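You operate a simulated robot arm through the tools that you are given. There is no shell and no other tool. Be economical: measure what you need, move in short steps, check, and stop when the job is done.

You are at the controls of a simulated two-armed robot. One attempt, no reset.

JOB
Wind off two lengths of 30 cm from the roll on the winder.
Fine: set the tension dial to the roll's label first; press the reset button once, between the two lengths.

The check looks at the end state, three seconds after you hand in, the way a careful person would. Anything else that was tipped, shoved, dropped, spilled or broken makes it a failure.

ROBOT AND FRAMES
Two 7-joint arms with two-finger parallel grippers on one trunk, on a base that drives. Base frame: it is fixed to the floor where the robot stands at the start and does not move with it; the origin is under the middle of the robot, x ahead of it, y to its left, z up; the surface under the hand at the start is at about z = 0.915. Lengths are in m, angles in degrees, forces in N, time in s.
The left shoulder is at the start at [0.05, 0.209, 1.196], the right one opposite. With the tool pointing down near the work surface each hand reaches from about 0.3 to 0.92 m from the robot's upright axis, wherever it stands, measured 20 degrees to its own side. Places, roughly: reset button [0.5, -0.5, 0.9]; winder brake [0.5, -0.2, 0.9]. Payload 4.4 kg a hand.
Tool frame (each hand has its own): the origin (TCP) lies between the finger pads and is the grasp point; the fingertips stand 0.023 m ahead of it; z points along the fingers, y is the line along which they close. Largest opening 0.094 m; finger width 0.038, thickness 0.01; the body of the gripper, 0.054 by 0.096 m, starts 0.039 m behind the TCP.
Orientation is that of the tool frame in the base frame, as [roll, pitch, yaw] about the fixed x, y, z axes, in that order (R = Rz(yaw) Ry(pitch) Rx(roll)). With the fingers straight down and closing along the base's y, the tool's x points along the base's -x, its y along +y and its z along -z.

CONTROLS
- The arms move only by the tool servo_tool. It takes "left_deltas", "right_deltas" or both (then of equal length, played together; a hand with none holds still); each is a list of rows, each a list of 7 numbers: the shift along the tool's x, y, z in m, then the turn, a rotation vector about the tool's x, y, z in degrees, then the closure, from 0 (fully open) to 1 (shut). In form: [[dx, dy, dz, rx, ry, rz, grip], ...]. A call has 1 to 12 rows; each row shifts and turns the commanded pose from where the row before left it, along the tool's axes as they then stand. Each row takes 0.2 s and may step no farther than 0.05 m and 8.6 degrees from the row before; otherwise, or with a gripper value out of range, the whole call is refused. A pose out of reach is approached as far as the arm can. The call stops where the force on the tool passes 40 N (or 10 N more than at its start, if that is more) or the arm is blocked; 0.2 s more then pass. Each finger travels about 0.108 m/s and halts on what it meets, pressing with about 35 N; the grip force reading is that of the motor and also rises with nothing between the fingers. The clock runs only during rows and for 0.2 s after the last one: add rows that do not move to give the fingers time. It gives the time, the measured TCP pose, the force on the tool (base axes), the opening and the grip force at its end, in the units of the frame above (readings bear some noise), with the torque about the TCP (base axes, N m) and any sound that the robot's microphone picked up.
- Cameras (640 x 400 px; columns grow to the right, rows downward): "scene" is now at [0.1369, 0.0048, 1.3678]; the picture's right is [0.04, -1.00, 0.00], its down [-0.56, -0.02, -0.83] and it looks along [0.83, 0.03, -0.56] (base axes); focal length 214 px, centre (320, 200). "left" rides on the left gripper at [0.086, -0.016, -0.074] in its tool frame; the picture's right is [0.18, 0.98, 0.00], its down [-0.58, 0.11, -0.81] and it looks along [-0.79, 0.15, 0.59] (tool axes); focal length 243 px, centre (320, 200). "right" rides on the right gripper at [0.086, 0.016, -0.075] in its tool frame; the picture's right is [-0.18, 0.98, 0.00], its down [-0.58, -0.11, -0.81] and it looks along [-0.79, -0.15, 0.59] (tool axes); focal length 243 px, centre (320, 200). There is no depth. A picture from a camera that has moved, and an enlarged one, comes with that camera's place and axes in the base frame and with its lens. The place of the scene camera against the robot may be out by one fixed shift of up to 0.025 m in any direction.
- grab_frame(camera): a new picture of that camera. The clock stands still meanwhile.
- move_column(by): slides the trunk up (or, below 0, down) by that many m; the arms and the scene camera ride with it, the base frame stays. It gives what a move gives, with no picture.
- base_move(legs): drives the robot by 1 to 6 legs, each [ahead, left, turn to the left] in m, m and degrees, along the robot's own axes; the way and the turn of a leg run together, so that a leg with both is an arc; at most 1.5 m and 180 degrees a leg. The arms and the cameras ride along, it lands a little off, and it stops where it bumps. It gives what a move gives.
- head_to(pan, tilt): turns the head with the scene camera to pan (to the left, within 80 degrees either way) and tilt (down, from -29 to 69), counted from straight ahead of the robot. It gives what a move gives.
- inspect(camera, box): a new picture of the part [left, top, right, bottom] of that camera's present view, enlarged. The clock stands still meanwhile.
- hand_in(): hands the job in; it is judged then, once.

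Work in short steps. Places have to be worked out from the pictures, the camera data and where the tool is seen: move nearer, look again, correct. Check each grasp and each placing, and mend what went wrong. You have 120 turns and 88 pictures in all, those below and enlarged ones among them. Open the grippers and draw the arms clear of the work before you hand the job in, unless the task says otherwise; then end with one line.

The tools are called after ">>>" as name(argument=value, ...) on one line, values as JSON. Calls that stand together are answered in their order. servo_tool: Moves the arms, as the interface text tells. Its arguments: {"type":"object","properties":{"left_deltas":{"type":"array"},"right_deltas":{"type":"array"}},"required":[]} The other tools are called the same way: move_column (by) slides the trunk up or down; base_move (legs) drives the base; head_to (pan, tilt) turns the head that bears the scene camera; grab_frame (camera) takes a picture; inspect (camera, box) takes an enlarged picture of a part of a camera's view; hand_in () hands the job in.

At the start:

```text
t: 0.0
left_tool_pos: [0.5117, -0.0063, 1.1978]
left_orientation: [179.9, 0.1, -180.0]
left_ft_force: [-0.4, -0.4, -1.5]
left_wrist_torque: [0.01, 0.01, -0.02]
left_gripper_width: 0.0939
left_finger_force: 0.0
right_tool_pos: [0.5056, -0.4443, 1.2339]
right_orientation: [180.0, 0.1, -180.0]
right_ft_force: [-0.5, -0.2, 0.6]
right_wrist_torque: [0.0, 0.01, -0.01]
right_gripper_width: 0.0937
right_finger_force: 0.1
trunk travel left (down, up): [-0.275, 0.288]
robot x, y, heading: [-0.0007, 0.0023, 0.0]
head pan, tilt: [2.1, 33.9]
```

scene: 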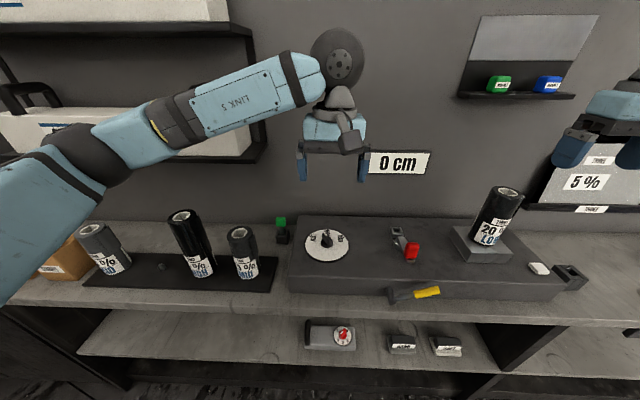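
right: 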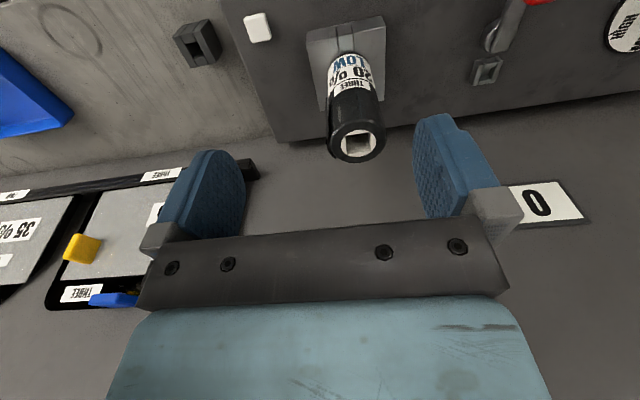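
left: 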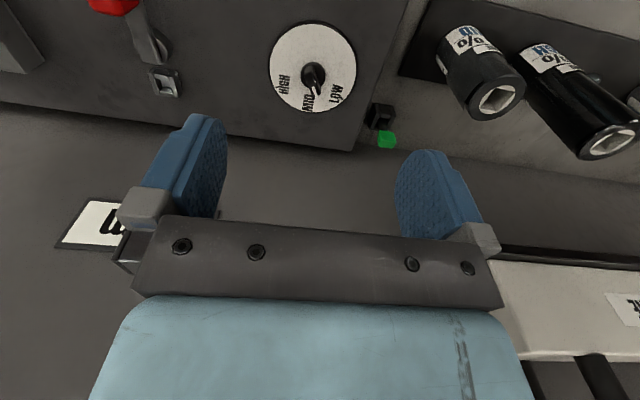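

I start by enlarging the winder parts to understand the mechanism: dial, brake lever, roll, button, display.

>>> inspect(camera="scene", box=[270, 180, 450, 310])

>>> inspect(camera="scene", box=[440, 170, 620, 310])

>>> inspect(camera="scene", box=[290, 310, 480, 370])

>>> inspect(camera="left", box=[60, 0, 420, 180])

```text
3.08 times, centred on (360, 245) of scene
camera zoom: at [0.1369, 0.0048, 1.3678], right [0.04, -1.0, 0.0], down [-0.56, -0.02, -0.83], along [0.83, 0.03, -0.56], focal length 660 px, centre (197, 62)
```

zoom: 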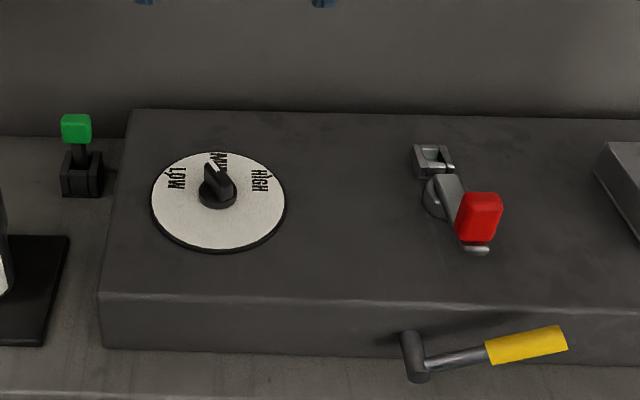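

```text
2.86 times, centred on (530, 240) of scene
camera zoom: at [0.1369, 0.0048, 1.3678], right [0.04, -1.0, 0.0], down [-0.56, -0.02, -0.83], along [0.83, 0.03, -0.56], focal length 613 px, centre (-280, 86)
```

zoom: 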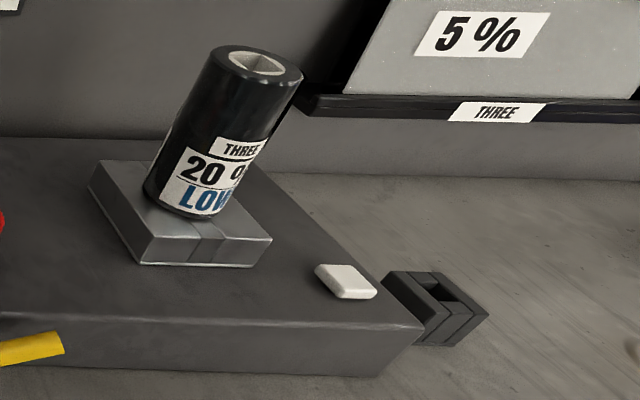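

```text
3.37 times, centred on (385, 340) of scene
camera zoom: at [0.1369, 0.0048, 1.3678], right [0.04, -1.0, 0.0], down [-0.56, -0.02, -0.83], along [0.83, 0.03, -0.56], focal length 722 px, centre (101, -272)
```

zoom: 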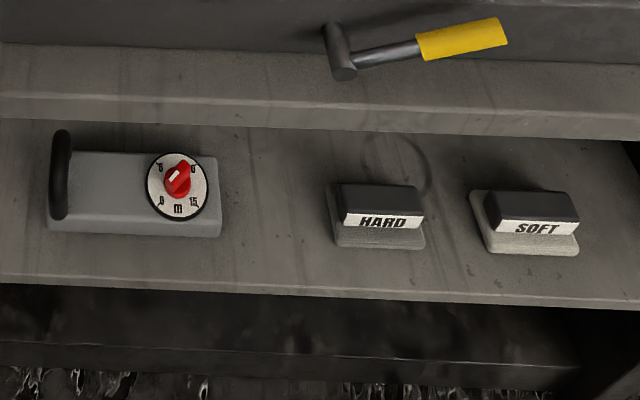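

```text
1.78 times, centred on (240, 90) of left
camera zoom: at [0.4246, -0.0226, 1.2721], right [-0.18, 0.98, 0.0], down [0.58, 0.11, 0.81], along [0.79, 0.15, -0.59], focal length 431 px, centre (462, 396)
```

zoom: 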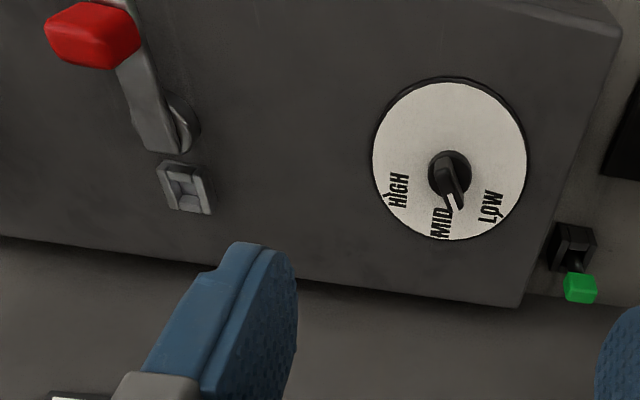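

The roll's label reads LOW; the dial seems to sit at or near MID. I move the right hand back to view the crank and brake from close by.

>>> servo_tool(right_deltas=[[0.028, 0.032, 0.008, 0, 0, 0, 0], [0.028, 0.032, 0.008, 0, 0, 0, 0], [0.028, 0.032, 0.008, 0, 0, 0, 0], [0.028, 0.032, 0.008, 0, 0, 0, 0], [0.028, 0.032, 0.008, 0, 0, 0, 0], [0.028, 0.032, 0.008, 0, 0, 0, 0]])

>>> grab_frame(camera="right")

>>> grab_frame(camera="scene")

```text
t: 1.4
left_tool_pos: [0.5107, -0.0041, 1.199]
left_orientation: [-179.8, 0.0, -180.0]
left_ft_force: [0.0, 0.1, 1.0]
left_wrist_torque: [0.02, 0.0, 0.04]
left_gripper_width: 0.0939
left_finger_force: 0.3
right_tool_pos: [0.3375, -0.2512, 1.1877]
right_orientation: [-180.0, -0.1, 179.9]
right_ft_force: [0.2, 0.2, 0.3]
right_wrist_torque: [0.01, -0.01, 0.0]
right_gripper_width: 0.094
right_finger_force: 0.2
trunk travel left (down, up): [-0.275, 0.288]
robot x, y, heading: [0.0008, 0.0019, -0.1]
head pan, tilt: [2.1, 33.9]
```

```text
80 pictures are left
camera right: at [0.2513, -0.2329, 1.2615], right [0.19, 0.98, 0.0], down [0.58, -0.11, 0.81], along [0.79, -0.15, -0.59], focal length 243 px, centre (320, 200)
```

right: 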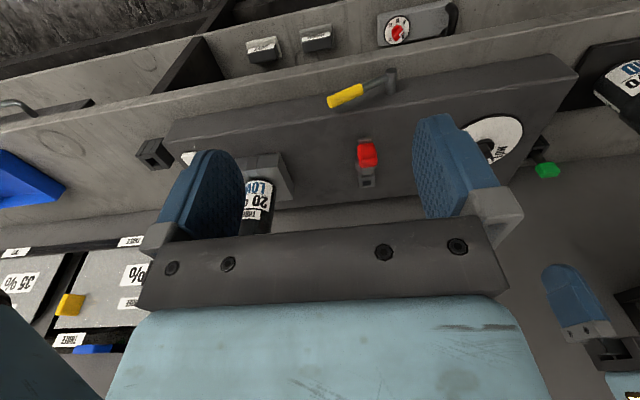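

```text
79 pictures are left
camera scene: at [0.1373, 0.006, 1.3678], right [0.04, -1.0, 0.0], down [-0.56, -0.02, -0.83], along [0.83, 0.03, -0.56], focal length 214 px, centre (320, 200)
```

scene: 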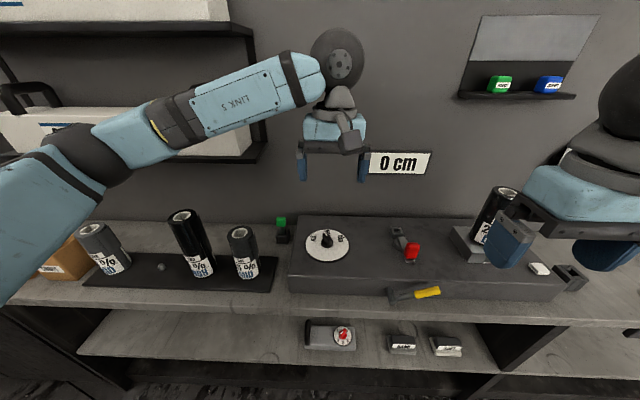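

I zoom in on the crank, brake and roll from this lower view.

>>> inspect(camera="right", box=[300, 50, 420, 200])

>>> inspect(camera="right", box=[120, 120, 310, 240])

```text
2.67 times, centred on (360, 125) of right
camera zoom: at [0.2513, -0.2329, 1.2615], right [0.19, 0.98, 0.0], down [0.58, -0.11, 0.81], along [0.79, -0.15, -0.59], focal length 647 px, centre (213, 400)
```

zoom: 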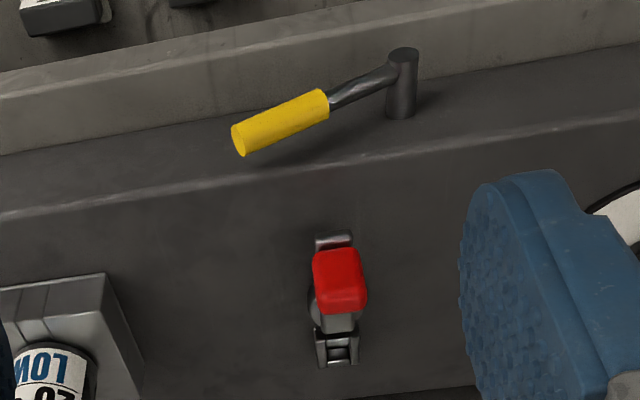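

```text
3.33 times, centred on (215, 180) of right
camera zoom: at [0.2513, -0.2329, 1.2615], right [0.19, 0.98, 0.0], down [0.58, -0.11, 0.81], along [0.79, -0.15, -0.59], focal length 809 px, centre (670, 267)
```

zoom: 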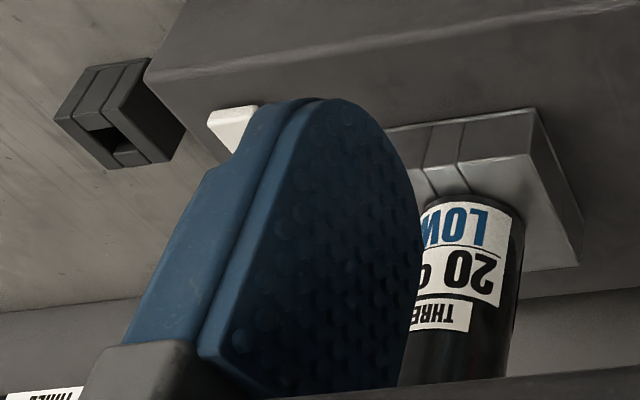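

The crank is a lever with a yellow grip on a hub sticking out of the box front towards me; the brake's red knob sits between two stops. I bring the left hand to view the dial close up.

>>> servo_tool(left_deltas=[[0.0225, 0, 0.035, 0, 0, 0, 0], [0.0225, 0, 0.035, 0, 0, 0, 0], [0.0225, 0, 0.035, 0, 0, 0, 0], [0.0225, 0, 0.035, 0, 0, 0, 0]])

>>> grab_frame(camera="left")

>>> inspect(camera="left", box=[200, 80, 400, 205])

```text
t: 2.4
left_tool_pos: [0.4207, -0.0045, 1.0581]
left_orientation: [180.0, 0.0, -179.8]
left_ft_force: [-0.6, 1.2, 0.0]
left_wrist_torque: [0.04, 0.03, -0.01]
left_gripper_width: 0.0944
left_finger_force: 0.0
right_tool_pos: [0.3371, -0.2519, 1.1879]
right_orientation: [-179.9, 0.0, -180.0]
right_ft_force: [0.4, 0.0, 0.1]
right_wrist_torque: [0.01, 0.02, -0.03]
right_gripper_width: 0.0941
right_finger_force: 0.1
trunk travel left (down, up): [-0.275, 0.288]
robot x, y, heading: [0.0021, 0.0022, -0.3]
head pan, tilt: [2.1, 33.9]
```

```text
76 pictures are left
camera left: at [0.3346, -0.0217, 1.1319], right [-0.18, 0.98, 0.0], down [0.58, 0.11, 0.81], along [0.79, 0.15, -0.59], focal length 243 px, centre (320, 200)
```

left: 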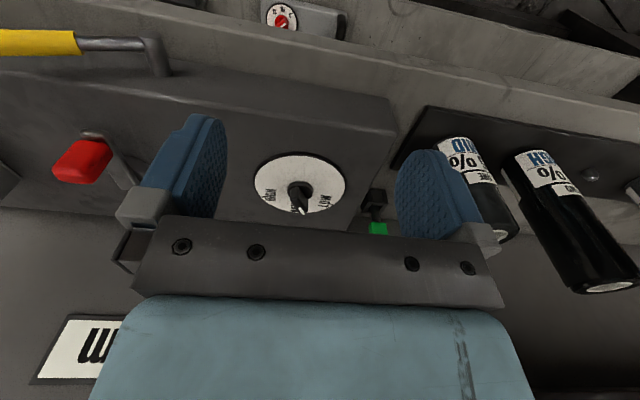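

```text
3.20 times, centred on (300, 142) of left
camera zoom: at [0.3346, -0.0217, 1.1319], right [-0.18, 0.98, 0.0], down [0.58, 0.11, 0.81], along [0.79, 0.15, -0.59], focal length 776 px, centre (384, 384)
```

zoom: 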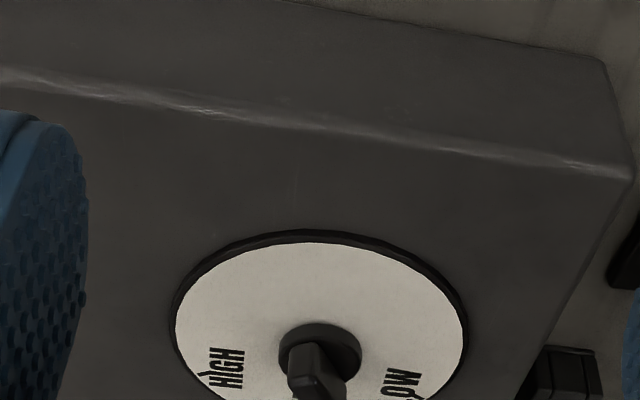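

The dial plate centre triangulates to about (0.589, -0.001, 0.918). I go slightly closer to read the pointer against its marks.

>>> servo_tool(left_deltas=[[-0.04, 0, 0, 0, 0, 0, 0], [-0.04, 0, 0, 0, 0, 0, 0]])

>>> inspect(camera="left", box=[220, 60, 400, 220])

>>> inspect(camera="scene", box=[290, 210, 370, 270])

```text
t: 3.0
left_tool_pos: [0.5004, -0.0061, 1.0577]
left_orientation: [-180.0, 0.0, -180.0]
left_ft_force: [0.7, 0.0, -0.5]
left_wrist_torque: [0.0, -0.01, 0.0]
left_gripper_width: 0.0938
left_finger_force: 0.0
right_tool_pos: [0.3366, -0.2514, 1.186]
right_orientation: [180.0, 0.0, 179.9]
right_ft_force: [-0.9, -0.5, 0.4]
right_wrist_torque: [0.03, -0.01, -0.02]
right_gripper_width: 0.0941
right_finger_force: 0.1
trunk travel left (down, up): [-0.275, 0.288]
robot x, y, heading: [-0.0013, -0.0025, -0.1]
head pan, tilt: [2.1, 33.9]
```

```text
2.50 times, centred on (310, 140) of left
camera zoom: at [0.4151, -0.0221, 1.1319], right [-0.18, 0.98, 0.0], down [0.58, 0.11, 0.81], along [0.79, 0.15, -0.59], focal length 606 px, centre (345, 350)
```

zoom: 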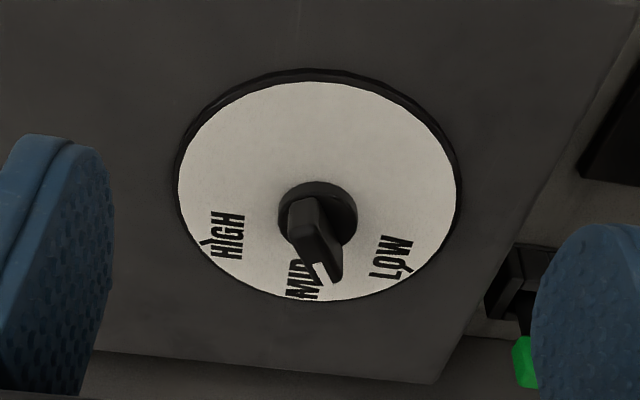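

```text
6.67 times, centred on (330, 240) of scene
camera zoom: at [0.1373, 0.0046, 1.3678], right [0.04, -1.0, 0.0], down [-0.56, -0.02, -0.83], along [0.83, 0.03, -0.56], focal length 1430 px, centre (253, -67)
```

zoom: 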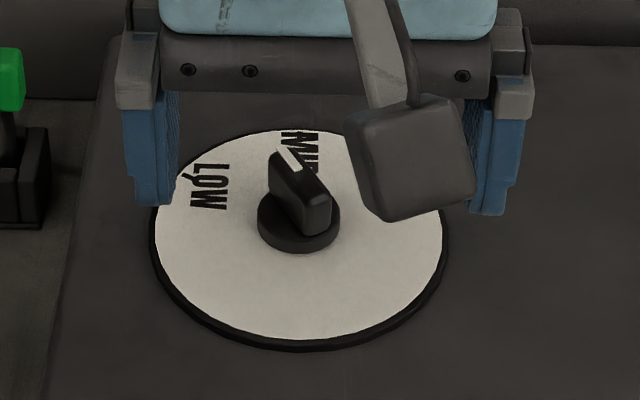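

Marks: LOW is at about 50° towards left, MID 0°, HIGH −50°; the pointer now sits about 30°, i.e. between MID and LOW. I position the left hand above the knob and yaw it to match the bar.

>>> servo_tool(left_deltas=[[-0.029, 0.0017, 0.016, 0, 0, 0, 0], [-0.029, 0.0017, 0.016, 0, 0, 0, 0], [-0.029, 0.0017, 0.016, 0, 0, 0, 0], [0, 0, 0, 0, 0, -7.5, 0], [0, 0, 0, 0, 0, -7.5, 0], [0, 0, 0, 0, 0, -7.5, 0], [0, 0, 0, 0, 0, -7.5, 0]])

>>> grab_frame(camera="left")

>>> inspect(camera="scene", box=[270, 190, 390, 280])

```text
t: 4.6
left_tool_pos: [0.5887, -0.0012, 1.011]
left_orientation: [-180.0, 0.0, -149.9]
left_ft_force: [0.0, 0.2, 0.1]
left_wrist_torque: [-0.01, 0.0, -0.03]
left_gripper_width: 0.094
left_finger_force: 0.1
right_tool_pos: [0.3373, -0.2517, 1.1867]
right_orientation: [-179.9, 0.0, -180.0]
right_ft_force: [0.2, 0.8, -0.6]
right_wrist_torque: [-0.04, -0.02, -0.01]
right_gripper_width: 0.094
right_finger_force: 0.1
trunk travel left (down, up): [-0.275, 0.288]
robot x, y, heading: [-0.0004, -0.0016, 0.2]
head pan, tilt: [2.1, 33.9]
```

```text
72 pictures are left
camera left: at [0.5216, -0.0586, 1.084], right [-0.65, 0.76, 0.0], down [0.45, 0.39, 0.81], along [0.61, 0.53, -0.59], focal length 243 px, centre (320, 200)
```

left: 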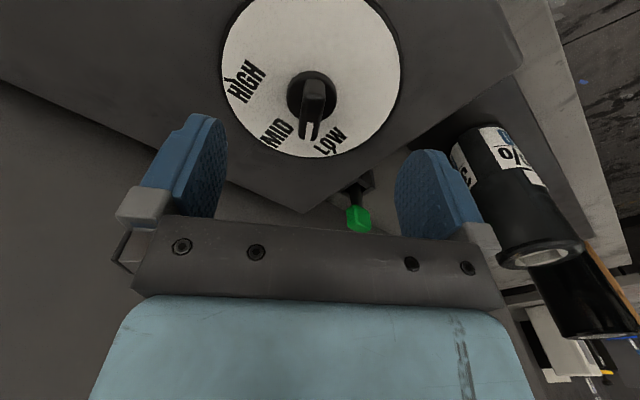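

```text
4.44 times, centred on (330, 235) of scene
camera zoom: at [0.1369, 0.0048, 1.3678], right [0.04, -1.0, 0.0], down [-0.56, -0.02, -0.83], along [0.83, 0.03, -0.56], focal length 953 px, centre (276, 44)
```

zoom: 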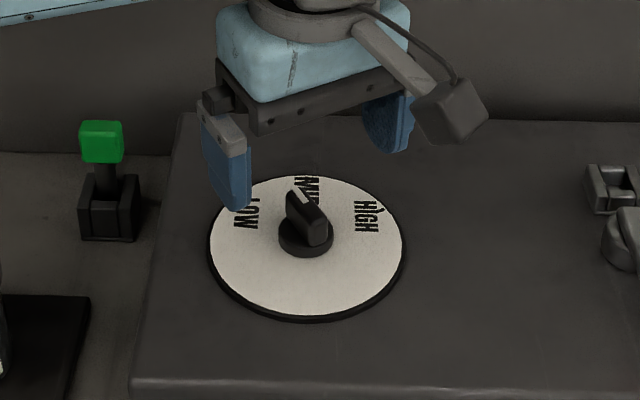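

I zoom on the knob to fix its azimuth.

>>> inspect(camera="left", box=[210, 0, 410, 170])

```text
2.35 times, centred on (310, 85) of left
camera zoom: at [0.5216, -0.0586, 1.084], right [-0.65, 0.76, 0.0], down [0.45, 0.39, 0.81], along [0.61, 0.53, -0.59], focal length 571 px, centre (344, 471)
```

zoom: 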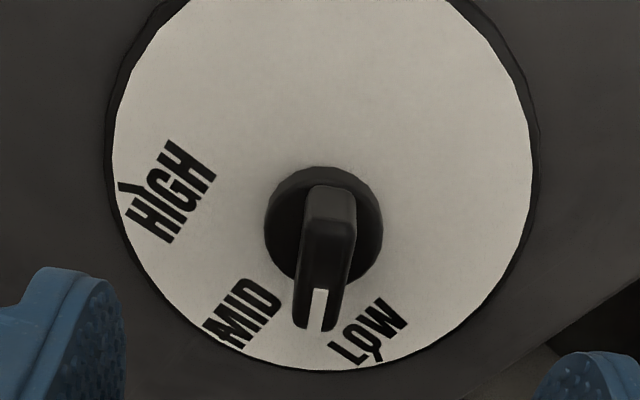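

Bar azimuth ≈ 34°, LOW at ≈ 51°. I turn 4° more to align, descend with fingertips just above the knob's collar, and close.

>>> servo_tool(left_deltas=[[0, 0, 0.02, 0, 0, -4, 0], [0, 0, 0.02, 0, 0, 0, 0], [0, 0, 0.018, 0, 0, 0, 0], [0, 0, 0, 0, 0, 0, 0.5], [0, 0, 0, 0, 0, 0, 1], [0, 0, 0, 0, 0, 0, 1], [0, 0, 0, 0, 0, 0, 1]])

>>> inspect(camera="scene", box=[270, 190, 390, 280])

```text
t: 6.3
left_tool_pos: [0.5883, -0.0059, 0.952]
left_orientation: [-179.6, -0.1, -146.4]
left_ft_force: [8.3, -15.0, -6.4]
left_wrist_torque: [-0.13, -0.82, -0.16]
left_gripper_width: 0.0352
left_finger_force: 44.7
right_tool_pos: [0.3375, -0.2527, 1.1863]
right_orientation: [179.9, -0.2, 179.7]
right_ft_force: [-0.4, 0.1, -0.1]
right_wrist_torque: [-0.03, 0.02, 0.02]
right_gripper_width: 0.094
right_finger_force: 0.0
trunk travel left (down, up): [-0.275, 0.288]
robot x, y, heading: [0.0001, 0.0002, -0.1]
head pan, tilt: [2.1, 33.9]
stopped in row 7 (left hand): the force on the tool passed its limit at 41 N (the readings are from after the stop); the commanded pose is now the measured one
```

```text
4.44 times, centred on (330, 235) of scene
camera zoom: at [0.1389, 0.0034, 1.3674], right [0.03, -1.0, 0.0], down [-0.56, -0.02, -0.83], along [0.83, 0.03, -0.56], focal length 953 px, centre (276, 44)
```

zoom: 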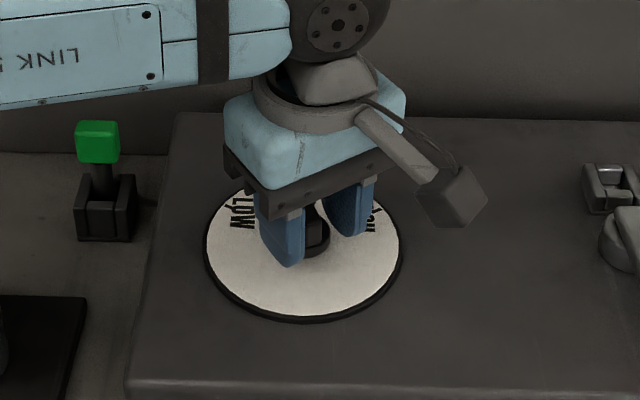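

The fingers met something 35 mm wide — the collar under the bar. I open, rise 7 mm and close on the bar itself.

>>> servo_tool(left_deltas=[[0, 0, 0, 0, 0, 0, 0.3], [0, 0.002, -0.007, 0, 0, 0, 0.3], [0, 0, 0, 0, 0, 0, 0.3], [0, 0, 0, 0, 0, 0, 0.7], [0, 0, 0, 0, 0, 0, 0.8], [0, 0, 0, 0, 0, 0, 0.9], [0, 0, 0, 0, 0, 0, 1]])

>>> inspect(camera="left", box=[190, 0, 450, 180])

```text
t: 7.9
left_tool_pos: [0.5885, -0.0059, 0.9594]
left_orientation: [-179.7, 0.0, -146.2]
left_ft_force: [27.0, -27.8, 5.3]
left_wrist_torque: [-0.28, -0.16, -0.41]
left_gripper_width: 0.014
left_finger_force: 45.3
right_tool_pos: [0.3391, -0.2548, 1.1858]
right_orientation: [179.9, -0.2, 179.9]
right_ft_force: [0.2, -1.2, -0.4]
right_wrist_torque: [-0.01, -0.01, 0.0]
right_gripper_width: 0.094
right_finger_force: 0.2
trunk travel left (down, up): [-0.275, 0.288]
robot x, y, heading: [0.0026, -0.0007, -0.1]
head pan, tilt: [2.1, 33.9]
```

```text
2.22 times, centred on (320, 90) of left
camera zoom: at [0.5262, -0.0674, 1.0332], right [-0.7, 0.71, -0.01], down [0.42, 0.42, 0.81], along [0.58, 0.56, -0.59], focal length 539 px, centre (320, 444)
```

zoom: 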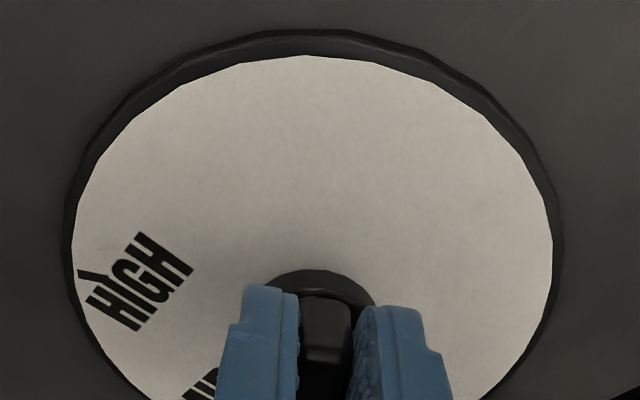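

The bar is gripped (14 mm). The side load means the hand is a few mm off, so I relax it along the closing axis before turning.

>>> servo_tool(left_deltas=[[0, -0.003, 0, 0, 0, 0, 1], [0, 0, 0, 0, 0, 0, 1]])

```text
t: 8.5
left_tool_pos: [0.5895, -0.0061, 0.9586]
left_orientation: [-179.7, 0.0, -146.1]
left_ft_force: [19.2, -18.6, 11.0]
left_wrist_torque: [-0.18, 0.05, -0.32]
left_gripper_width: 0.0139
left_finger_force: 44.8
right_tool_pos: [0.338, -0.2541, 1.1858]
right_orientation: [179.9, -0.1, 179.8]
right_ft_force: [0.3, -0.5, -0.3]
right_wrist_torque: [0.0, 0.0, 0.01]
right_gripper_width: 0.0939
right_finger_force: 0.2
trunk travel left (down, up): [-0.275, 0.288]
robot x, y, heading: [-0.0006, -0.0005, -0.2]
head pan, tilt: [2.1, 33.9]
```

Load falls as expected; I shift 5 mm more and turn 16° towards LOW.

>>> servo_tool(left_deltas=[[0, -0.005, 0, 0, 0, 0, 1], [0, 0, 0, 0, 0, -4, 1], [0, 0, 0, 0, 0, -4, 1], [0, 0, 0, 0, 0, -4, 1], [0, 0, 0, 0, 0, -4, 1], [0, 0, 0, 0, 0, 0, 1]])

```text
t: 9.9
left_tool_pos: [0.5916, -0.0079, 0.9593]
left_orientation: [-179.8, 0.0, -130.1]
left_ft_force: [7.8, 3.9, 4.7]
left_wrist_torque: [1.34, -0.78, -0.05]
left_gripper_width: 0.0139
left_finger_force: 45.1
right_tool_pos: [0.3366, -0.253, 1.1862]
right_orientation: [180.0, 0.0, 179.8]
right_ft_force: [-0.7, 0.2, 0.2]
right_wrist_torque: [0.03, 0.02, 0.02]
right_gripper_width: 0.0942
right_finger_force: 0.2
trunk travel left (down, up): [-0.275, 0.288]
robot x, y, heading: [0.0014, -0.0009, -0.1]
head pan, tilt: [2.1, 33.9]
```

The turn went through. I open, back off upward and look at the pointer.

>>> servo_tool(left_deltas=[[0, 0, 0, 0, 0, 0, 0.4], [0, 0, 0, 0, 0, 0, 0.2], [0, 0, -0.04, 0, 0, 0, 0], [0.03, 0, -0.02, 0, 0, 0, 0]])

>>> inspect(camera="left", box=[190, 0, 450, 180])

```text
t: 10.9
left_tool_pos: [0.5696, -0.0322, 1.0193]
left_orientation: [-179.7, 0.0, -130.2]
left_ft_force: [-0.3, -0.5, 0.0]
left_wrist_torque: [0.03, 0.02, -0.02]
left_gripper_width: 0.094
left_finger_force: 0.1
right_tool_pos: [0.3362, -0.2537, 1.1873]
right_orientation: [179.9, -0.1, 179.9]
right_ft_force: [-0.7, 0.4, 0.6]
right_wrist_torque: [0.0, -0.01, 0.03]
right_gripper_width: 0.094
right_finger_force: 0.1
trunk travel left (down, up): [-0.275, 0.288]
robot x, y, heading: [-0.0001, -0.0013, -0.3]
head pan, tilt: [2.1, 33.9]
```

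```text
2.22 times, centred on (320, 90) of left
camera zoom: at [0.5267, -0.1085, 1.0936], right [-0.87, 0.49, 0.0], down [0.29, 0.52, 0.81], along [0.4, 0.7, -0.59], focal length 539 px, centre (320, 444)
```

zoom: 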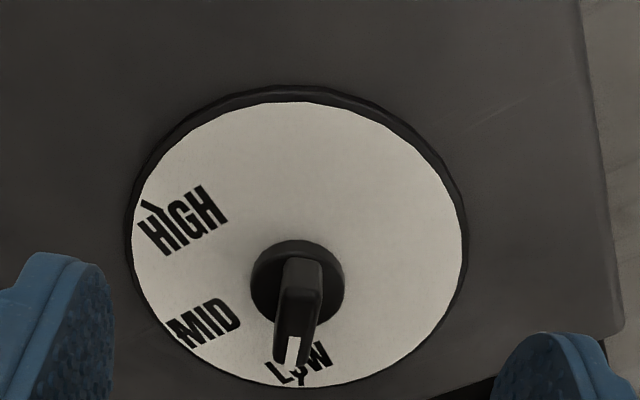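

The pointer is 6–9° short of the LOW tick (re-estimated at ≈ 59° about the axis at (0.595, −0.004)). I regrip and turn 8° more.

>>> servo_tool(left_deltas=[[-0.03, 0, 0.02, 0, 0, 0, 0], [0, 0, 0.04, 0, 0, 0, 0.2], [0, 0, 0, 0, 0, 0, 0.5], [0, 0, 0, 0, 0, 0, 0.8], [0, 0, 0, 0, 0, 0, 1], [0, 0, 0, 0, 0, 0, 1], [0, 0, 0, 0, 0, -4, 1], [0, 0, 0, 0, 0, -4, 1], [0, 0, 0, 0, 0, 0, 1]])

>>> servo_tool(left_deltas=[[0, 0, 0, 0, 0, 0, 0.4], [0, 0, 0, 0, 0, 0, 0.2], [0, 0, -0.04, 0, 0, 0, 0], [0.03, 0, -0.04, 0, 0, 0, 0]])

>>> inspect(camera="left", box=[220, 0, 420, 180])

```text
t: 12.9
left_tool_pos: [0.5921, -0.009, 0.959]
left_orientation: [-179.6, -0.1, -122.1]
left_ft_force: [11.1, -5.0, 3.8]
left_wrist_torque: [0.71, -0.48, -0.14]
left_gripper_width: 0.0137
left_finger_force: 45.2
right_tool_pos: [0.3371, -0.2545, 1.1857]
right_orientation: [179.9, -0.1, 179.9]
right_ft_force: [0.1, -0.2, 0.3]
right_wrist_torque: [0.0, 0.0, -0.03]
right_gripper_width: 0.0939
right_finger_force: 0.0
trunk travel left (down, up): [-0.275, 0.288]
robot x, y, heading: [0.0, -0.0001, 0.1]
head pan, tilt: [2.1, 33.9]
```

```text
t: 13.9
left_tool_pos: [0.5746, -0.0352, 1.04]
left_orientation: [-179.8, -0.1, -122.2]
left_ft_force: [0.3, -1.1, 0.6]
left_wrist_torque: [0.01, -0.02, 0.02]
left_gripper_width: 0.094
left_finger_force: 0.0
right_tool_pos: [0.3357, -0.2545, 1.1868]
right_orientation: [179.9, 0.0, 179.9]
right_ft_force: [0.3, -0.9, 0.7]
right_wrist_torque: [0.06, 0.0, 0.0]
right_gripper_width: 0.0945
right_finger_force: 0.1
trunk travel left (down, up): [-0.275, 0.288]
robot x, y, heading: [-0.0018, -0.0029, -0.3]
head pan, tilt: [2.1, 33.9]
```

```text
2.22 times, centred on (320, 90) of left
camera zoom: at [0.5416, -0.1168, 1.1143], right [-0.93, 0.37, 0.0], down [0.22, 0.55, 0.81], along [0.3, 0.75, -0.59], focal length 539 px, centre (320, 444)
```

zoom: 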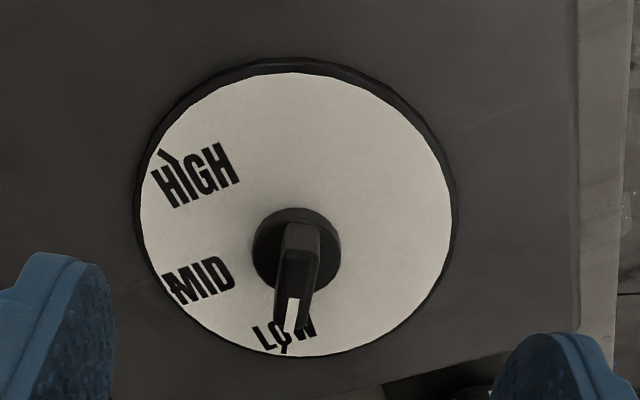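

The pointer lies on the LOW tick now. I triangulate the crank: hub at ≈(0.455, −0.157, 0.874), yellow grip from ≈(0.457, −0.205, 0.902) to (0.457, −0.258, 0.927), in a plane just in front of the counter edge. I lift the left hand clear, then back the base 0.2 m so the right hand can point forward at the crank.

>>> servo_tool(left_deltas=[[0, 0, -0.04, 0, 0, 0, 0], [0, 0, -0.04, 0, 0, 0, 0], [-0.015, 0.033, -0.02, 0, 0, 0, 0], [-0.015, 0.033, -0.02, 0, 0, 0, 0], [-0.015, 0.033, -0.02, 0, 0, 0, 0], [-0.015, 0.033, 0, 0, 0, 0, 0]])

>>> base_move(legs=[[-0.2, 0, 0]])

>>> grab_frame(camera="scene")

```text
t: 15.3
left_tool_pos: [0.4945, 0.0904, 1.1789]
left_orientation: [-179.7, -0.1, -122.2]
left_ft_force: [-0.5, -0.6, 0.4]
left_wrist_torque: [-0.01, -0.01, -0.02]
left_gripper_width: 0.0942
left_finger_force: 0.1
right_tool_pos: [0.3371, -0.2515, 1.187]
right_orientation: [-179.9, 0.0, 179.9]
right_ft_force: [0.3, 0.4, -0.3]
right_wrist_torque: [-0.01, 0.01, -0.05]
right_gripper_width: 0.094
right_finger_force: 0.0
trunk travel left (down, up): [-0.275, 0.288]
robot x, y, heading: [0.0005, 0.0031, 0.0]
head pan, tilt: [2.1, 33.9]
```

```text
t: 16.9
left_tool_pos: [0.2965, 0.0878, 1.1788]
left_orientation: [-179.8, -0.2, -122.1]
left_ft_force: [-0.2, -0.6, 0.5]
left_wrist_torque: [-0.01, -0.04, -0.02]
left_gripper_width: 0.094
left_finger_force: 0.0
right_tool_pos: [0.1387, -0.2525, 1.1876]
right_orientation: [180.0, 0.0, 179.9]
right_ft_force: [-0.4, 0.1, -0.2]
right_wrist_torque: [-0.02, -0.02, -0.02]
right_gripper_width: 0.0942
right_finger_force: 0.1
trunk travel left (down, up): [-0.275, 0.288]
robot x, y, heading: [-0.1996, 0.0008, 0.2]
head pan, tilt: [2.1, 33.9]
```

```text
65 pictures are left
camera scene: at [-0.0615, 0.0045, 1.3679], right [0.04, -1.0, 0.0], down [-0.56, -0.02, -0.83], along [0.83, 0.03, -0.56], focal length 214 px, centre (320, 200)
```

scene: 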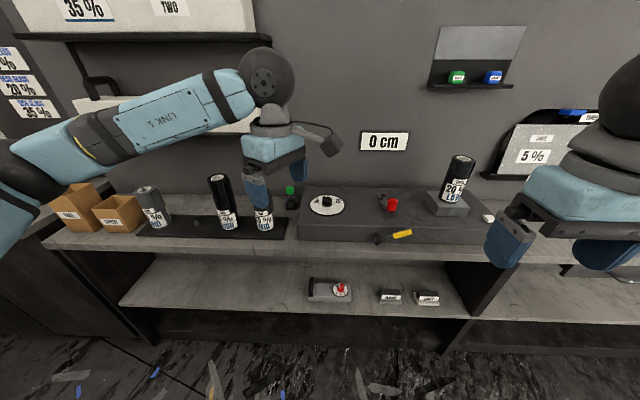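

Backed up fine; display reads 0 cm. I bring the right hand forward, shut the fingers into a pin and tilt it 60° forward, still well above the crank.

>>> servo_tool(right_deltas=[[-0.044, 0, 0.018, 0, 0, 0, 1], [-0.044, 0, 0.018, 0, 0, 0, 1], [-0.044, 0, 0.018, 0, 0, 0, 1], [-0.044, 0, 0.018, 0, 0, 0, 1], [0, 0, 0, 0, -7.5, 0, 1], [0, 0, 0, 0, -7.5, 0, 1], [0, 0, 0, 0, -7.5, 0, 1], [0, 0, 0, 0, -7.5, 0, 1], [0, 0, 0, 0, -7.5, 0, 1], [0, 0, 0, 0, -7.5, 0, 1], [0, 0, 0, 0, -7.5, 0, 1], [0, 0, 0, 0, -7.5, 0, 1]])

>>> grab_frame(camera="scene")

```text
t: 19.5
left_tool_pos: [0.2964, 0.0887, 1.1787]
left_orientation: [-179.8, -0.1, -122.1]
left_ft_force: [-0.1, 0.6, -0.3]
left_wrist_torque: [0.02, -0.03, 0.01]
left_gripper_width: 0.0944
left_finger_force: 0.0
right_tool_pos: [0.3141, -0.2529, 1.1156]
right_orientation: [179.9, 60.1, 180.0]
right_ft_force: [0.5, -0.8, -0.2]
right_wrist_torque: [0.05, -0.01, 0.0]
right_gripper_width: 0.0001
right_finger_force: 34.9
trunk travel left (down, up): [-0.275, 0.288]
robot x, y, heading: [-0.2011, -0.0022, -0.1]
head pan, tilt: [2.1, 33.9]
```

```text
64 pictures are left
camera scene: at [-0.0613, 0.0042, 1.3679], right [0.04, -1.0, 0.0], down [-0.56, -0.02, -0.83], along [0.83, 0.03, -0.56], focal length 214 px, centre (320, 200)
```

scene: 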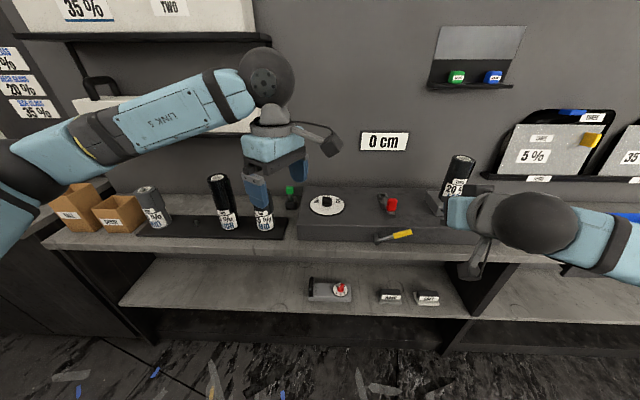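

I approach to just above the yellow grip's outer part.

>>> servo_tool(right_deltas=[[0.0114, 0.0028, 0.0458, 0, 0, 0, 1], [0.0114, 0.0028, 0.0458, 0, 0, 0, 1], [0.0114, 0.0028, 0.0458, 0, 0, 0, 1], [0.0114, 0.0028, 0.0458, 0, 0, 0, 1]])

>>> inspect(camera="scene", box=[290, 110, 530, 270])

```text
t: 20.5
left_tool_pos: [0.2981, 0.0904, 1.1782]
left_orientation: [-179.8, -0.3, -122.1]
left_ft_force: [0.0, 0.6, -0.5]
left_wrist_torque: [-0.04, 0.04, 0.02]
left_gripper_width: 0.0941
left_finger_force: 0.0
right_tool_pos: [0.4518, -0.2397, 0.9842]
right_orientation: [-179.8, 59.9, -179.9]
right_ft_force: [-1.1, 0.2, -1.5]
right_wrist_torque: [-0.02, -0.06, -0.01]
right_gripper_width: 0.0001
right_finger_force: 35.1
trunk travel left (down, up): [-0.275, 0.288]
robot x, y, heading: [-0.1951, -0.0017, 0.1]
head pan, tilt: [2.1, 33.9]
```

```text
2.50 times, centred on (410, 190) of scene
camera zoom: at [-0.0603, 0.0067, 1.3677], right [0.04, -1.0, 0.0], down [-0.56, -0.02, -0.83], along [0.83, 0.03, -0.56], focal length 536 px, centre (95, 225)
```

zoom: 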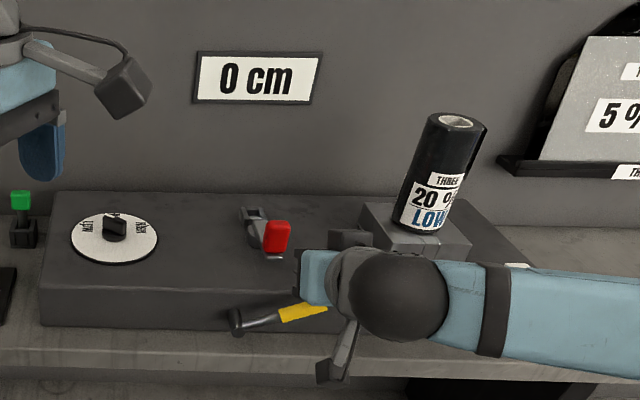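

The pin hangs over the outer grip. I push straight down in small steps and watch force and display.

>>> servo_tool(right_deltas=[[0.0087, 0, 0.005, 0, 0, 0, 1], [0.0087, 0, 0.005, 0, 0, 0, 1], [0.0087, 0, 0.005, 0, 0, 0, 1], [0.0087, 0, 0.005, 0, 0, 0, 1], [0.0087, 0, 0.005, 0, 0, 0, 1], [0.0087, 0, 0.005, 0, 0, 0, 1]])

>>> inspect(camera="scene", box=[290, 110, 530, 270])

```text
t: 21.9
left_tool_pos: [0.297, 0.0875, 1.1779]
left_orientation: [-179.7, -0.2, -122.1]
left_ft_force: [0.2, -0.4, 0.0]
left_wrist_torque: [0.03, 0.0, 0.03]
left_gripper_width: 0.0938
left_finger_force: 0.0
right_tool_pos: [0.4506, -0.2421, 0.9741]
right_orientation: [180.0, 60.0, 179.9]
right_ft_force: [0.4, -1.0, 0.4]
right_wrist_torque: [0.03, -0.03, 0.02]
right_gripper_width: 0.0
right_finger_force: 35.1
right hand out of reach, approached as far as the arm can: row 2, 3, 4, 5, 6
trunk travel left (down, up): [-0.275, 0.288]
robot x, y, heading: [-0.1994, 0.0021, -0.4]
head pan, tilt: [2.1, 33.9]
```

```text
2.50 times, centred on (410, 190) of scene
camera zoom: at [-0.0611, 0.0046, 1.3678], right [0.04, -1.0, 0.0], down [-0.56, -0.02, -0.83], along [0.83, 0.03, -0.56], focal length 536 px, centre (95, 225)
```

zoom: 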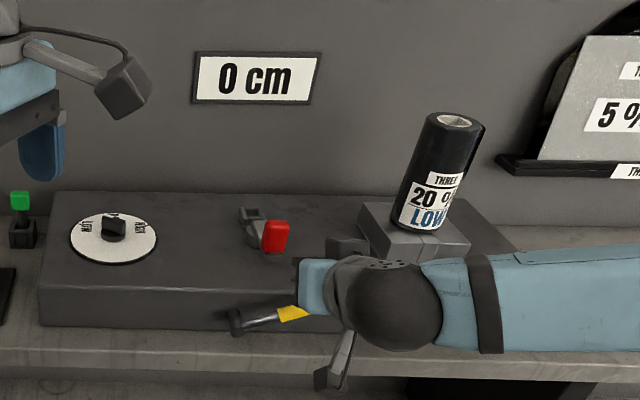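

The hand hit its reach limit 1 cm down; the trunk is high for this posture. I raise the hand and then lower the trunk by about as much.

>>> servo_tool(right_deltas=[[-0.0433, 0, -0.025, 0, 0, 0, 1], [-0.0433, 0, -0.025, 0, 0, 0, 1], [-0.0433, 0, -0.025, 0, 0, 0, 1], [-0.0433, 0, -0.025, 0, 0, 0, 1]])

>>> move_column(by=-0.13)

```text
t: 22.9
left_tool_pos: [0.297, 0.0892, 1.1778]
left_orientation: [-179.7, -0.2, -122.1]
left_ft_force: [0.1, -0.1, 0.4]
left_wrist_torque: [0.0, 0.0, -0.02]
left_gripper_width: 0.0939
left_finger_force: 0.0
right_tool_pos: [0.4497, -0.2396, 1.1727]
right_orientation: [-179.9, 60.0, -180.0]
right_ft_force: [-0.6, -0.1, 0.0]
right_wrist_torque: [-0.02, 0.0, -0.01]
right_gripper_width: 0.0
right_finger_force: 35.0
trunk travel left (down, up): [-0.275, 0.288]
robot x, y, heading: [-0.1961, -0.0011, -0.5]
head pan, tilt: [2.1, 33.9]
```

```text
t: 24.5
left_tool_pos: [0.2972, 0.0886, 1.0483]
left_orientation: [-179.8, -0.2, -122.1]
left_ft_force: [-1.1, -0.2, -0.2]
left_wrist_torque: [-0.01, 0.04, -0.04]
left_gripper_width: 0.0942
left_finger_force: 0.1
right_tool_pos: [0.4511, -0.2395, 1.0427]
right_orientation: [-180.0, 60.0, 179.9]
right_ft_force: [-0.3, 0.5, 0.2]
right_wrist_torque: [0.01, 0.03, 0.01]
right_gripper_width: 0.0
right_finger_force: 34.9
trunk travel left (down, up): [-0.145, 0.418]
robot x, y, heading: [-0.2011, -0.0065, 0.3]
head pan, tilt: [2.1, 33.9]
```

Now I descend again onto the grip and push with small steps.

>>> servo_tool(right_deltas=[[0.0217, 0, 0.0125, 0, 0, 0, 1], [0.0217, 0, 0.0125, 0, 0, 0, 1], [0.0173, 0, 0.01, 0, 0, 0, 1], [0.0087, 0, 0.005, 0, 0, 0, 1], [0.0087, 0, 0.005, 0, 0, 0, 1], [0.0087, 0, 0.005, 0, 0, 0, 1], [0.0087, 0, 0.005, 0, 0, 0, 1]])

>>> inspect(camera="scene", box=[290, 80, 530, 240])

```text
t: 25.9
left_tool_pos: [0.2955, 0.0881, 1.0489]
left_orientation: [-179.7, -0.1, -122.2]
left_ft_force: [-0.2, 0.5, 0.3]
left_wrist_torque: [0.0, -0.02, -0.02]
left_gripper_width: 0.0939
left_finger_force: 0.0
right_tool_pos: [0.4502, -0.2384, 0.9539]
right_orientation: [179.7, 61.3, 179.6]
right_ft_force: [-7.2, 3.6, 14.8]
right_wrist_torque: [-0.07, 0.02, -0.05]
right_gripper_width: 0.0
right_finger_force: 35.0
trunk travel left (down, up): [-0.145, 0.418]
robot x, y, heading: [-0.1972, -0.001, -0.1]
head pan, tilt: [2.1, 33.9]
stopped in row 7 (right hand): the force on the tool passed its limit at 47 N (the readings are from after the stop); the commanded pose is now the measured one
```

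```text
2.50 times, centred on (410, 160) of scene
camera zoom: at [-0.0629, 0.0051, 1.2381], right [0.04, -1.0, 0.0], down [-0.56, -0.02, -0.83], along [0.83, 0.03, -0.56], focal length 536 px, centre (95, 300)
```

zoom: 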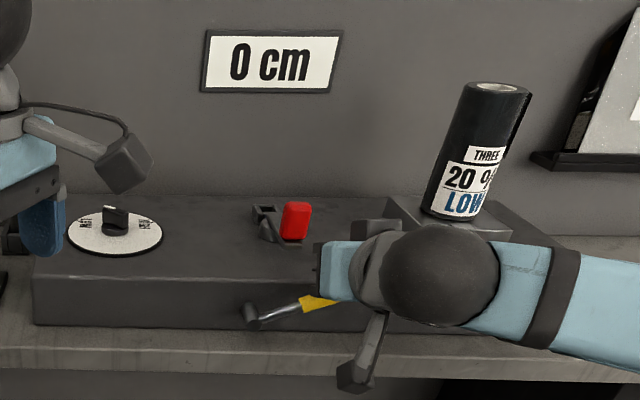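

Contact at the expected height, but the crank held firm at 47 N with 0 cm: the brake is on. I lift off and look closely at the brake.

>>> servo_tool(right_deltas=[[-0.0433, 0, -0.025, 0, 0, 0, 1], [-0.0433, 0, -0.025, 0, 0, 0, 1], [0, -0.02, -0.045, 0, 0, 0, 1], [0, -0.02, -0.045, 0, 0, 0, 1]])

>>> inspect(camera="scene", box=[365, 140, 455, 210])

```text
t: 26.9
left_tool_pos: [0.2956, 0.088, 1.049]
left_orientation: [-179.8, -0.1, -122.0]
left_ft_force: [-0.1, 0.5, 0.9]
left_wrist_torque: [-0.01, 0.0, 0.02]
left_gripper_width: 0.0942
left_finger_force: 0.0
right_tool_pos: [0.3713, -0.2806, 1.095]
right_orientation: [179.8, 61.1, 179.7]
right_ft_force: [0.0, 0.1, 0.6]
right_wrist_torque: [0.0, -0.01, 0.0]
right_gripper_width: 0.0
right_finger_force: 35.2
trunk travel left (down, up): [-0.145, 0.418]
robot x, y, heading: [-0.1959, 0.0008, -0.0]
head pan, tilt: [2.1, 33.9]
```

```text
5.71 times, centred on (410, 175) of scene
camera zoom: at [-0.0619, 0.0043, 1.2379], right [0.04, -1.0, 0.0], down [-0.56, -0.02, -0.83], along [0.83, 0.03, -0.56], focal length 1226 px, centre (-194, 343)
```

zoom: 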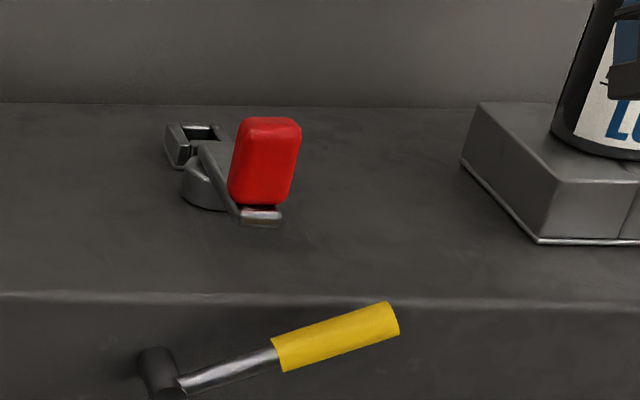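

The brake appears to be a toggle swinging over in the x–z plane between a near rest and a far catch, red knob at ≈(0.54, −0.21, 0.955). I bring the right hand upright again and view it closely.

>>> servo_tool(right_deltas=[[0, 0, 0, 0, 7.6, 0, 0.5], [0, 0, 0, 0, 7.6, 0, 0], [0, 0, 0, 0, 7.6, 0, 0], [0, 0, 0, 0, 7.6, 0, 0], [0, 0, 0, 0, 7.6, 0, 0], [0, 0, 0, 0, 7.6, 0, 0], [0, 0, 0, 0, 7.6, 0, 0], [0, 0, 0, 0, 7.6, 0, 0], [-0.027, 0.025, 0.005, 0, 0, 0, 0], [-0.027, 0.025, 0.005, 0, 0, 0, 0], [-0.027, 0.025, 0.005, 0, 0, 0, 0]])

>>> inspect(camera="right", box=[200, 50, 440, 230])

```text
t: 29.4
left_tool_pos: [0.2978, 0.0902, 1.0489]
left_orientation: [-179.8, -0.1, -122.1]
left_ft_force: [0.5, 0.4, -0.3]
left_wrist_torque: [0.0, 0.02, 0.0]
left_gripper_width: 0.094
left_finger_force: 0.1
right_tool_pos: [0.4551, -0.2043, 1.0775]
right_orientation: [-180.0, 0.1, 179.9]
right_ft_force: [1.4, -0.3, -0.7]
right_wrist_torque: [-0.02, -0.01, 0.0]
right_gripper_width: 0.0941
right_finger_force: 0.1
trunk travel left (down, up): [-0.145, 0.418]
robot x, y, heading: [-0.2024, 0.002, 0.1]
head pan, tilt: [2.1, 33.9]
```

```text
2.22 times, centred on (320, 140) of right
camera zoom: at [0.3685, -0.1862, 1.1516], right [0.19, 0.98, 0.0], down [0.58, -0.11, 0.81], along [0.79, -0.15, -0.59], focal length 539 px, centre (320, 333)
```

zoom: 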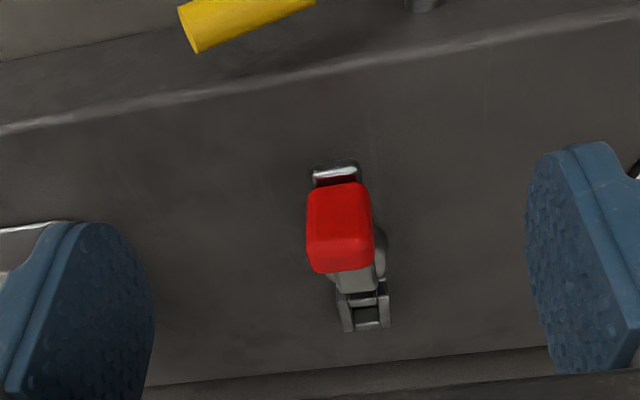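

Knob at ≈(0.552, −0.209, 0.96), width along y ≈ 3 cm. I move over it, descend and grip along y.

>>> servo_tool(right_deltas=[[-0.0485, -0.0025, 0, 0, 0, 0, 0], [-0.0485, -0.0025, 0, 0, 0, 0, 0], [0, 0, 0.04, 0, 0, 0, 0], [0, 0, 0.04, 0, 0, 0, 0], [0, 0, 0.03, 0, 0, 0, 0], [0, 0, 0, 0, 0, 0, 0.4], [0, 0, 0, 0, 0, 0, 0.6], [0, 0, 0, 0, 0, 0, 0.8], [0, 0, 0, 0, 0, 0, 1], [0, 0, 0, 0, 0, 0, 1]])

>>> inspect(camera="right", box=[200, 0, 440, 180])

>>> inspect(camera="scene", box=[340, 80, 480, 210])

```text
t: 31.6
left_tool_pos: [0.298, 0.0881, 1.0499]
left_orientation: [-179.8, -0.2, -122.0]
left_ft_force: [-0.5, 1.1, 0.0]
left_wrist_torque: [0.03, 0.03, 0.0]
left_gripper_width: 0.0941
left_finger_force: 0.0
right_tool_pos: [0.5508, -0.2112, 0.9684]
right_orientation: [179.8, 0.3, 179.9]
right_ft_force: [-2.0, 2.9, -2.4]
right_wrist_torque: [-0.85, -0.56, 0.18]
right_gripper_width: 0.0299
right_finger_force: 45.2
trunk travel left (down, up): [-0.145, 0.418]
robot x, y, heading: [-0.1988, 0.0014, 0.2]
head pan, tilt: [2.1, 33.9]
```

```text
2.22 times, centred on (320, 90) of right
camera zoom: at [0.4645, -0.1927, 1.0423], right [0.19, 0.98, 0.0], down [0.58, -0.11, 0.81], along [0.79, -0.15, -0.59], focal length 539 px, centre (320, 444)
```

zoom: 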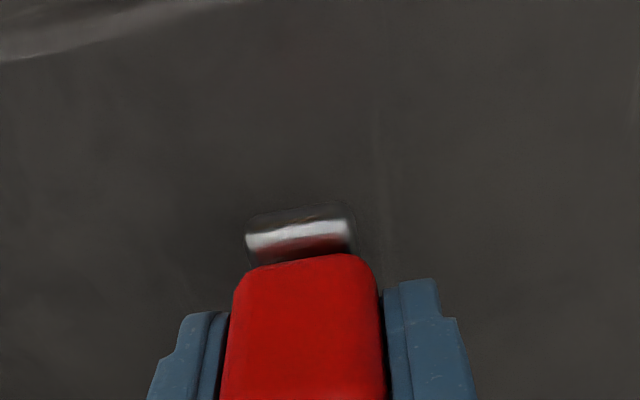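

```text
3.08 times, centred on (410, 145) of scene
camera zoom: at [-0.0611, 0.0048, 1.2378], right [0.04, -1.0, 0.0], down [-0.56, -0.02, -0.83], along [0.83, 0.03, -0.56], focal length 660 px, centre (43, 369)
```

zoom: 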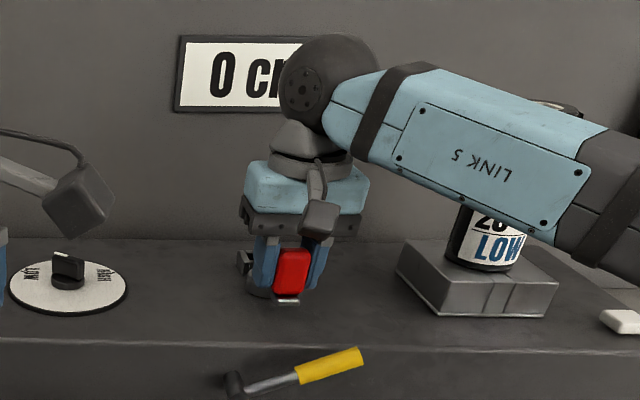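

Knob gripped (30 mm). I try swinging it up and over towards the far side in small arc steps.

>>> servo_tool(right_deltas=[[-0.0071, 0, -0.0098, 0, 0, 0, 1], [-0.009, 0, -0.0081, 0, 0, 0, 1], [-0.0105, 0, -0.0061, 0, 0, 0, 1]])

>>> inspect(camera="scene", box=[340, 80, 480, 210])

```text
t: 32.0
left_tool_pos: [0.2967, 0.0865, 1.0491]
left_orientation: [-179.7, 0.0, -122.1]
left_ft_force: [-0.2, -0.1, 0.5]
left_wrist_torque: [0.0, 0.01, 0.0]
left_gripper_width: 0.0939
left_finger_force: 0.3
right_tool_pos: [0.5539, -0.2108, 0.9721]
right_orientation: [179.9, -0.4, -180.0]
right_ft_force: [-4.8, 1.0, -5.2]
right_wrist_torque: [0.49, -0.92, -0.02]
right_gripper_width: 0.0297
right_finger_force: 44.8
trunk travel left (down, up): [-0.145, 0.418]
robot x, y, heading: [-0.2006, 0.0029, 0.2]
head pan, tilt: [2.1, 33.9]
stopped in row 2 (right hand): the force on the tool passed its limit at 113 N (the readings are from after the stop); the commanded pose is now the measured one
```

```text
3.08 times, centred on (410, 145) of scene
camera zoom: at [-0.0619, 0.0041, 1.238], right [0.04, -1.0, 0.0], down [-0.56, -0.02, -0.83], along [0.83, 0.03, -0.56], focal length 660 px, centre (43, 369)
```

zoom: 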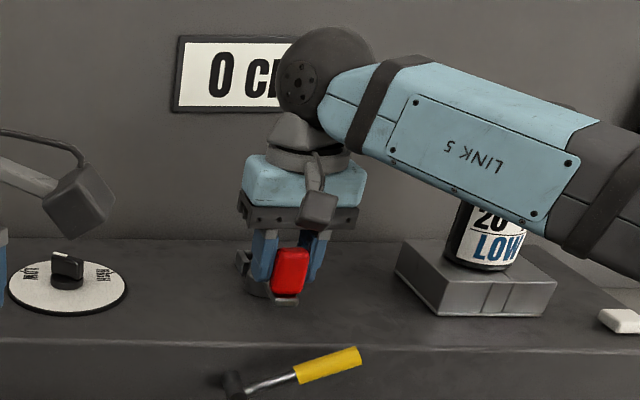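

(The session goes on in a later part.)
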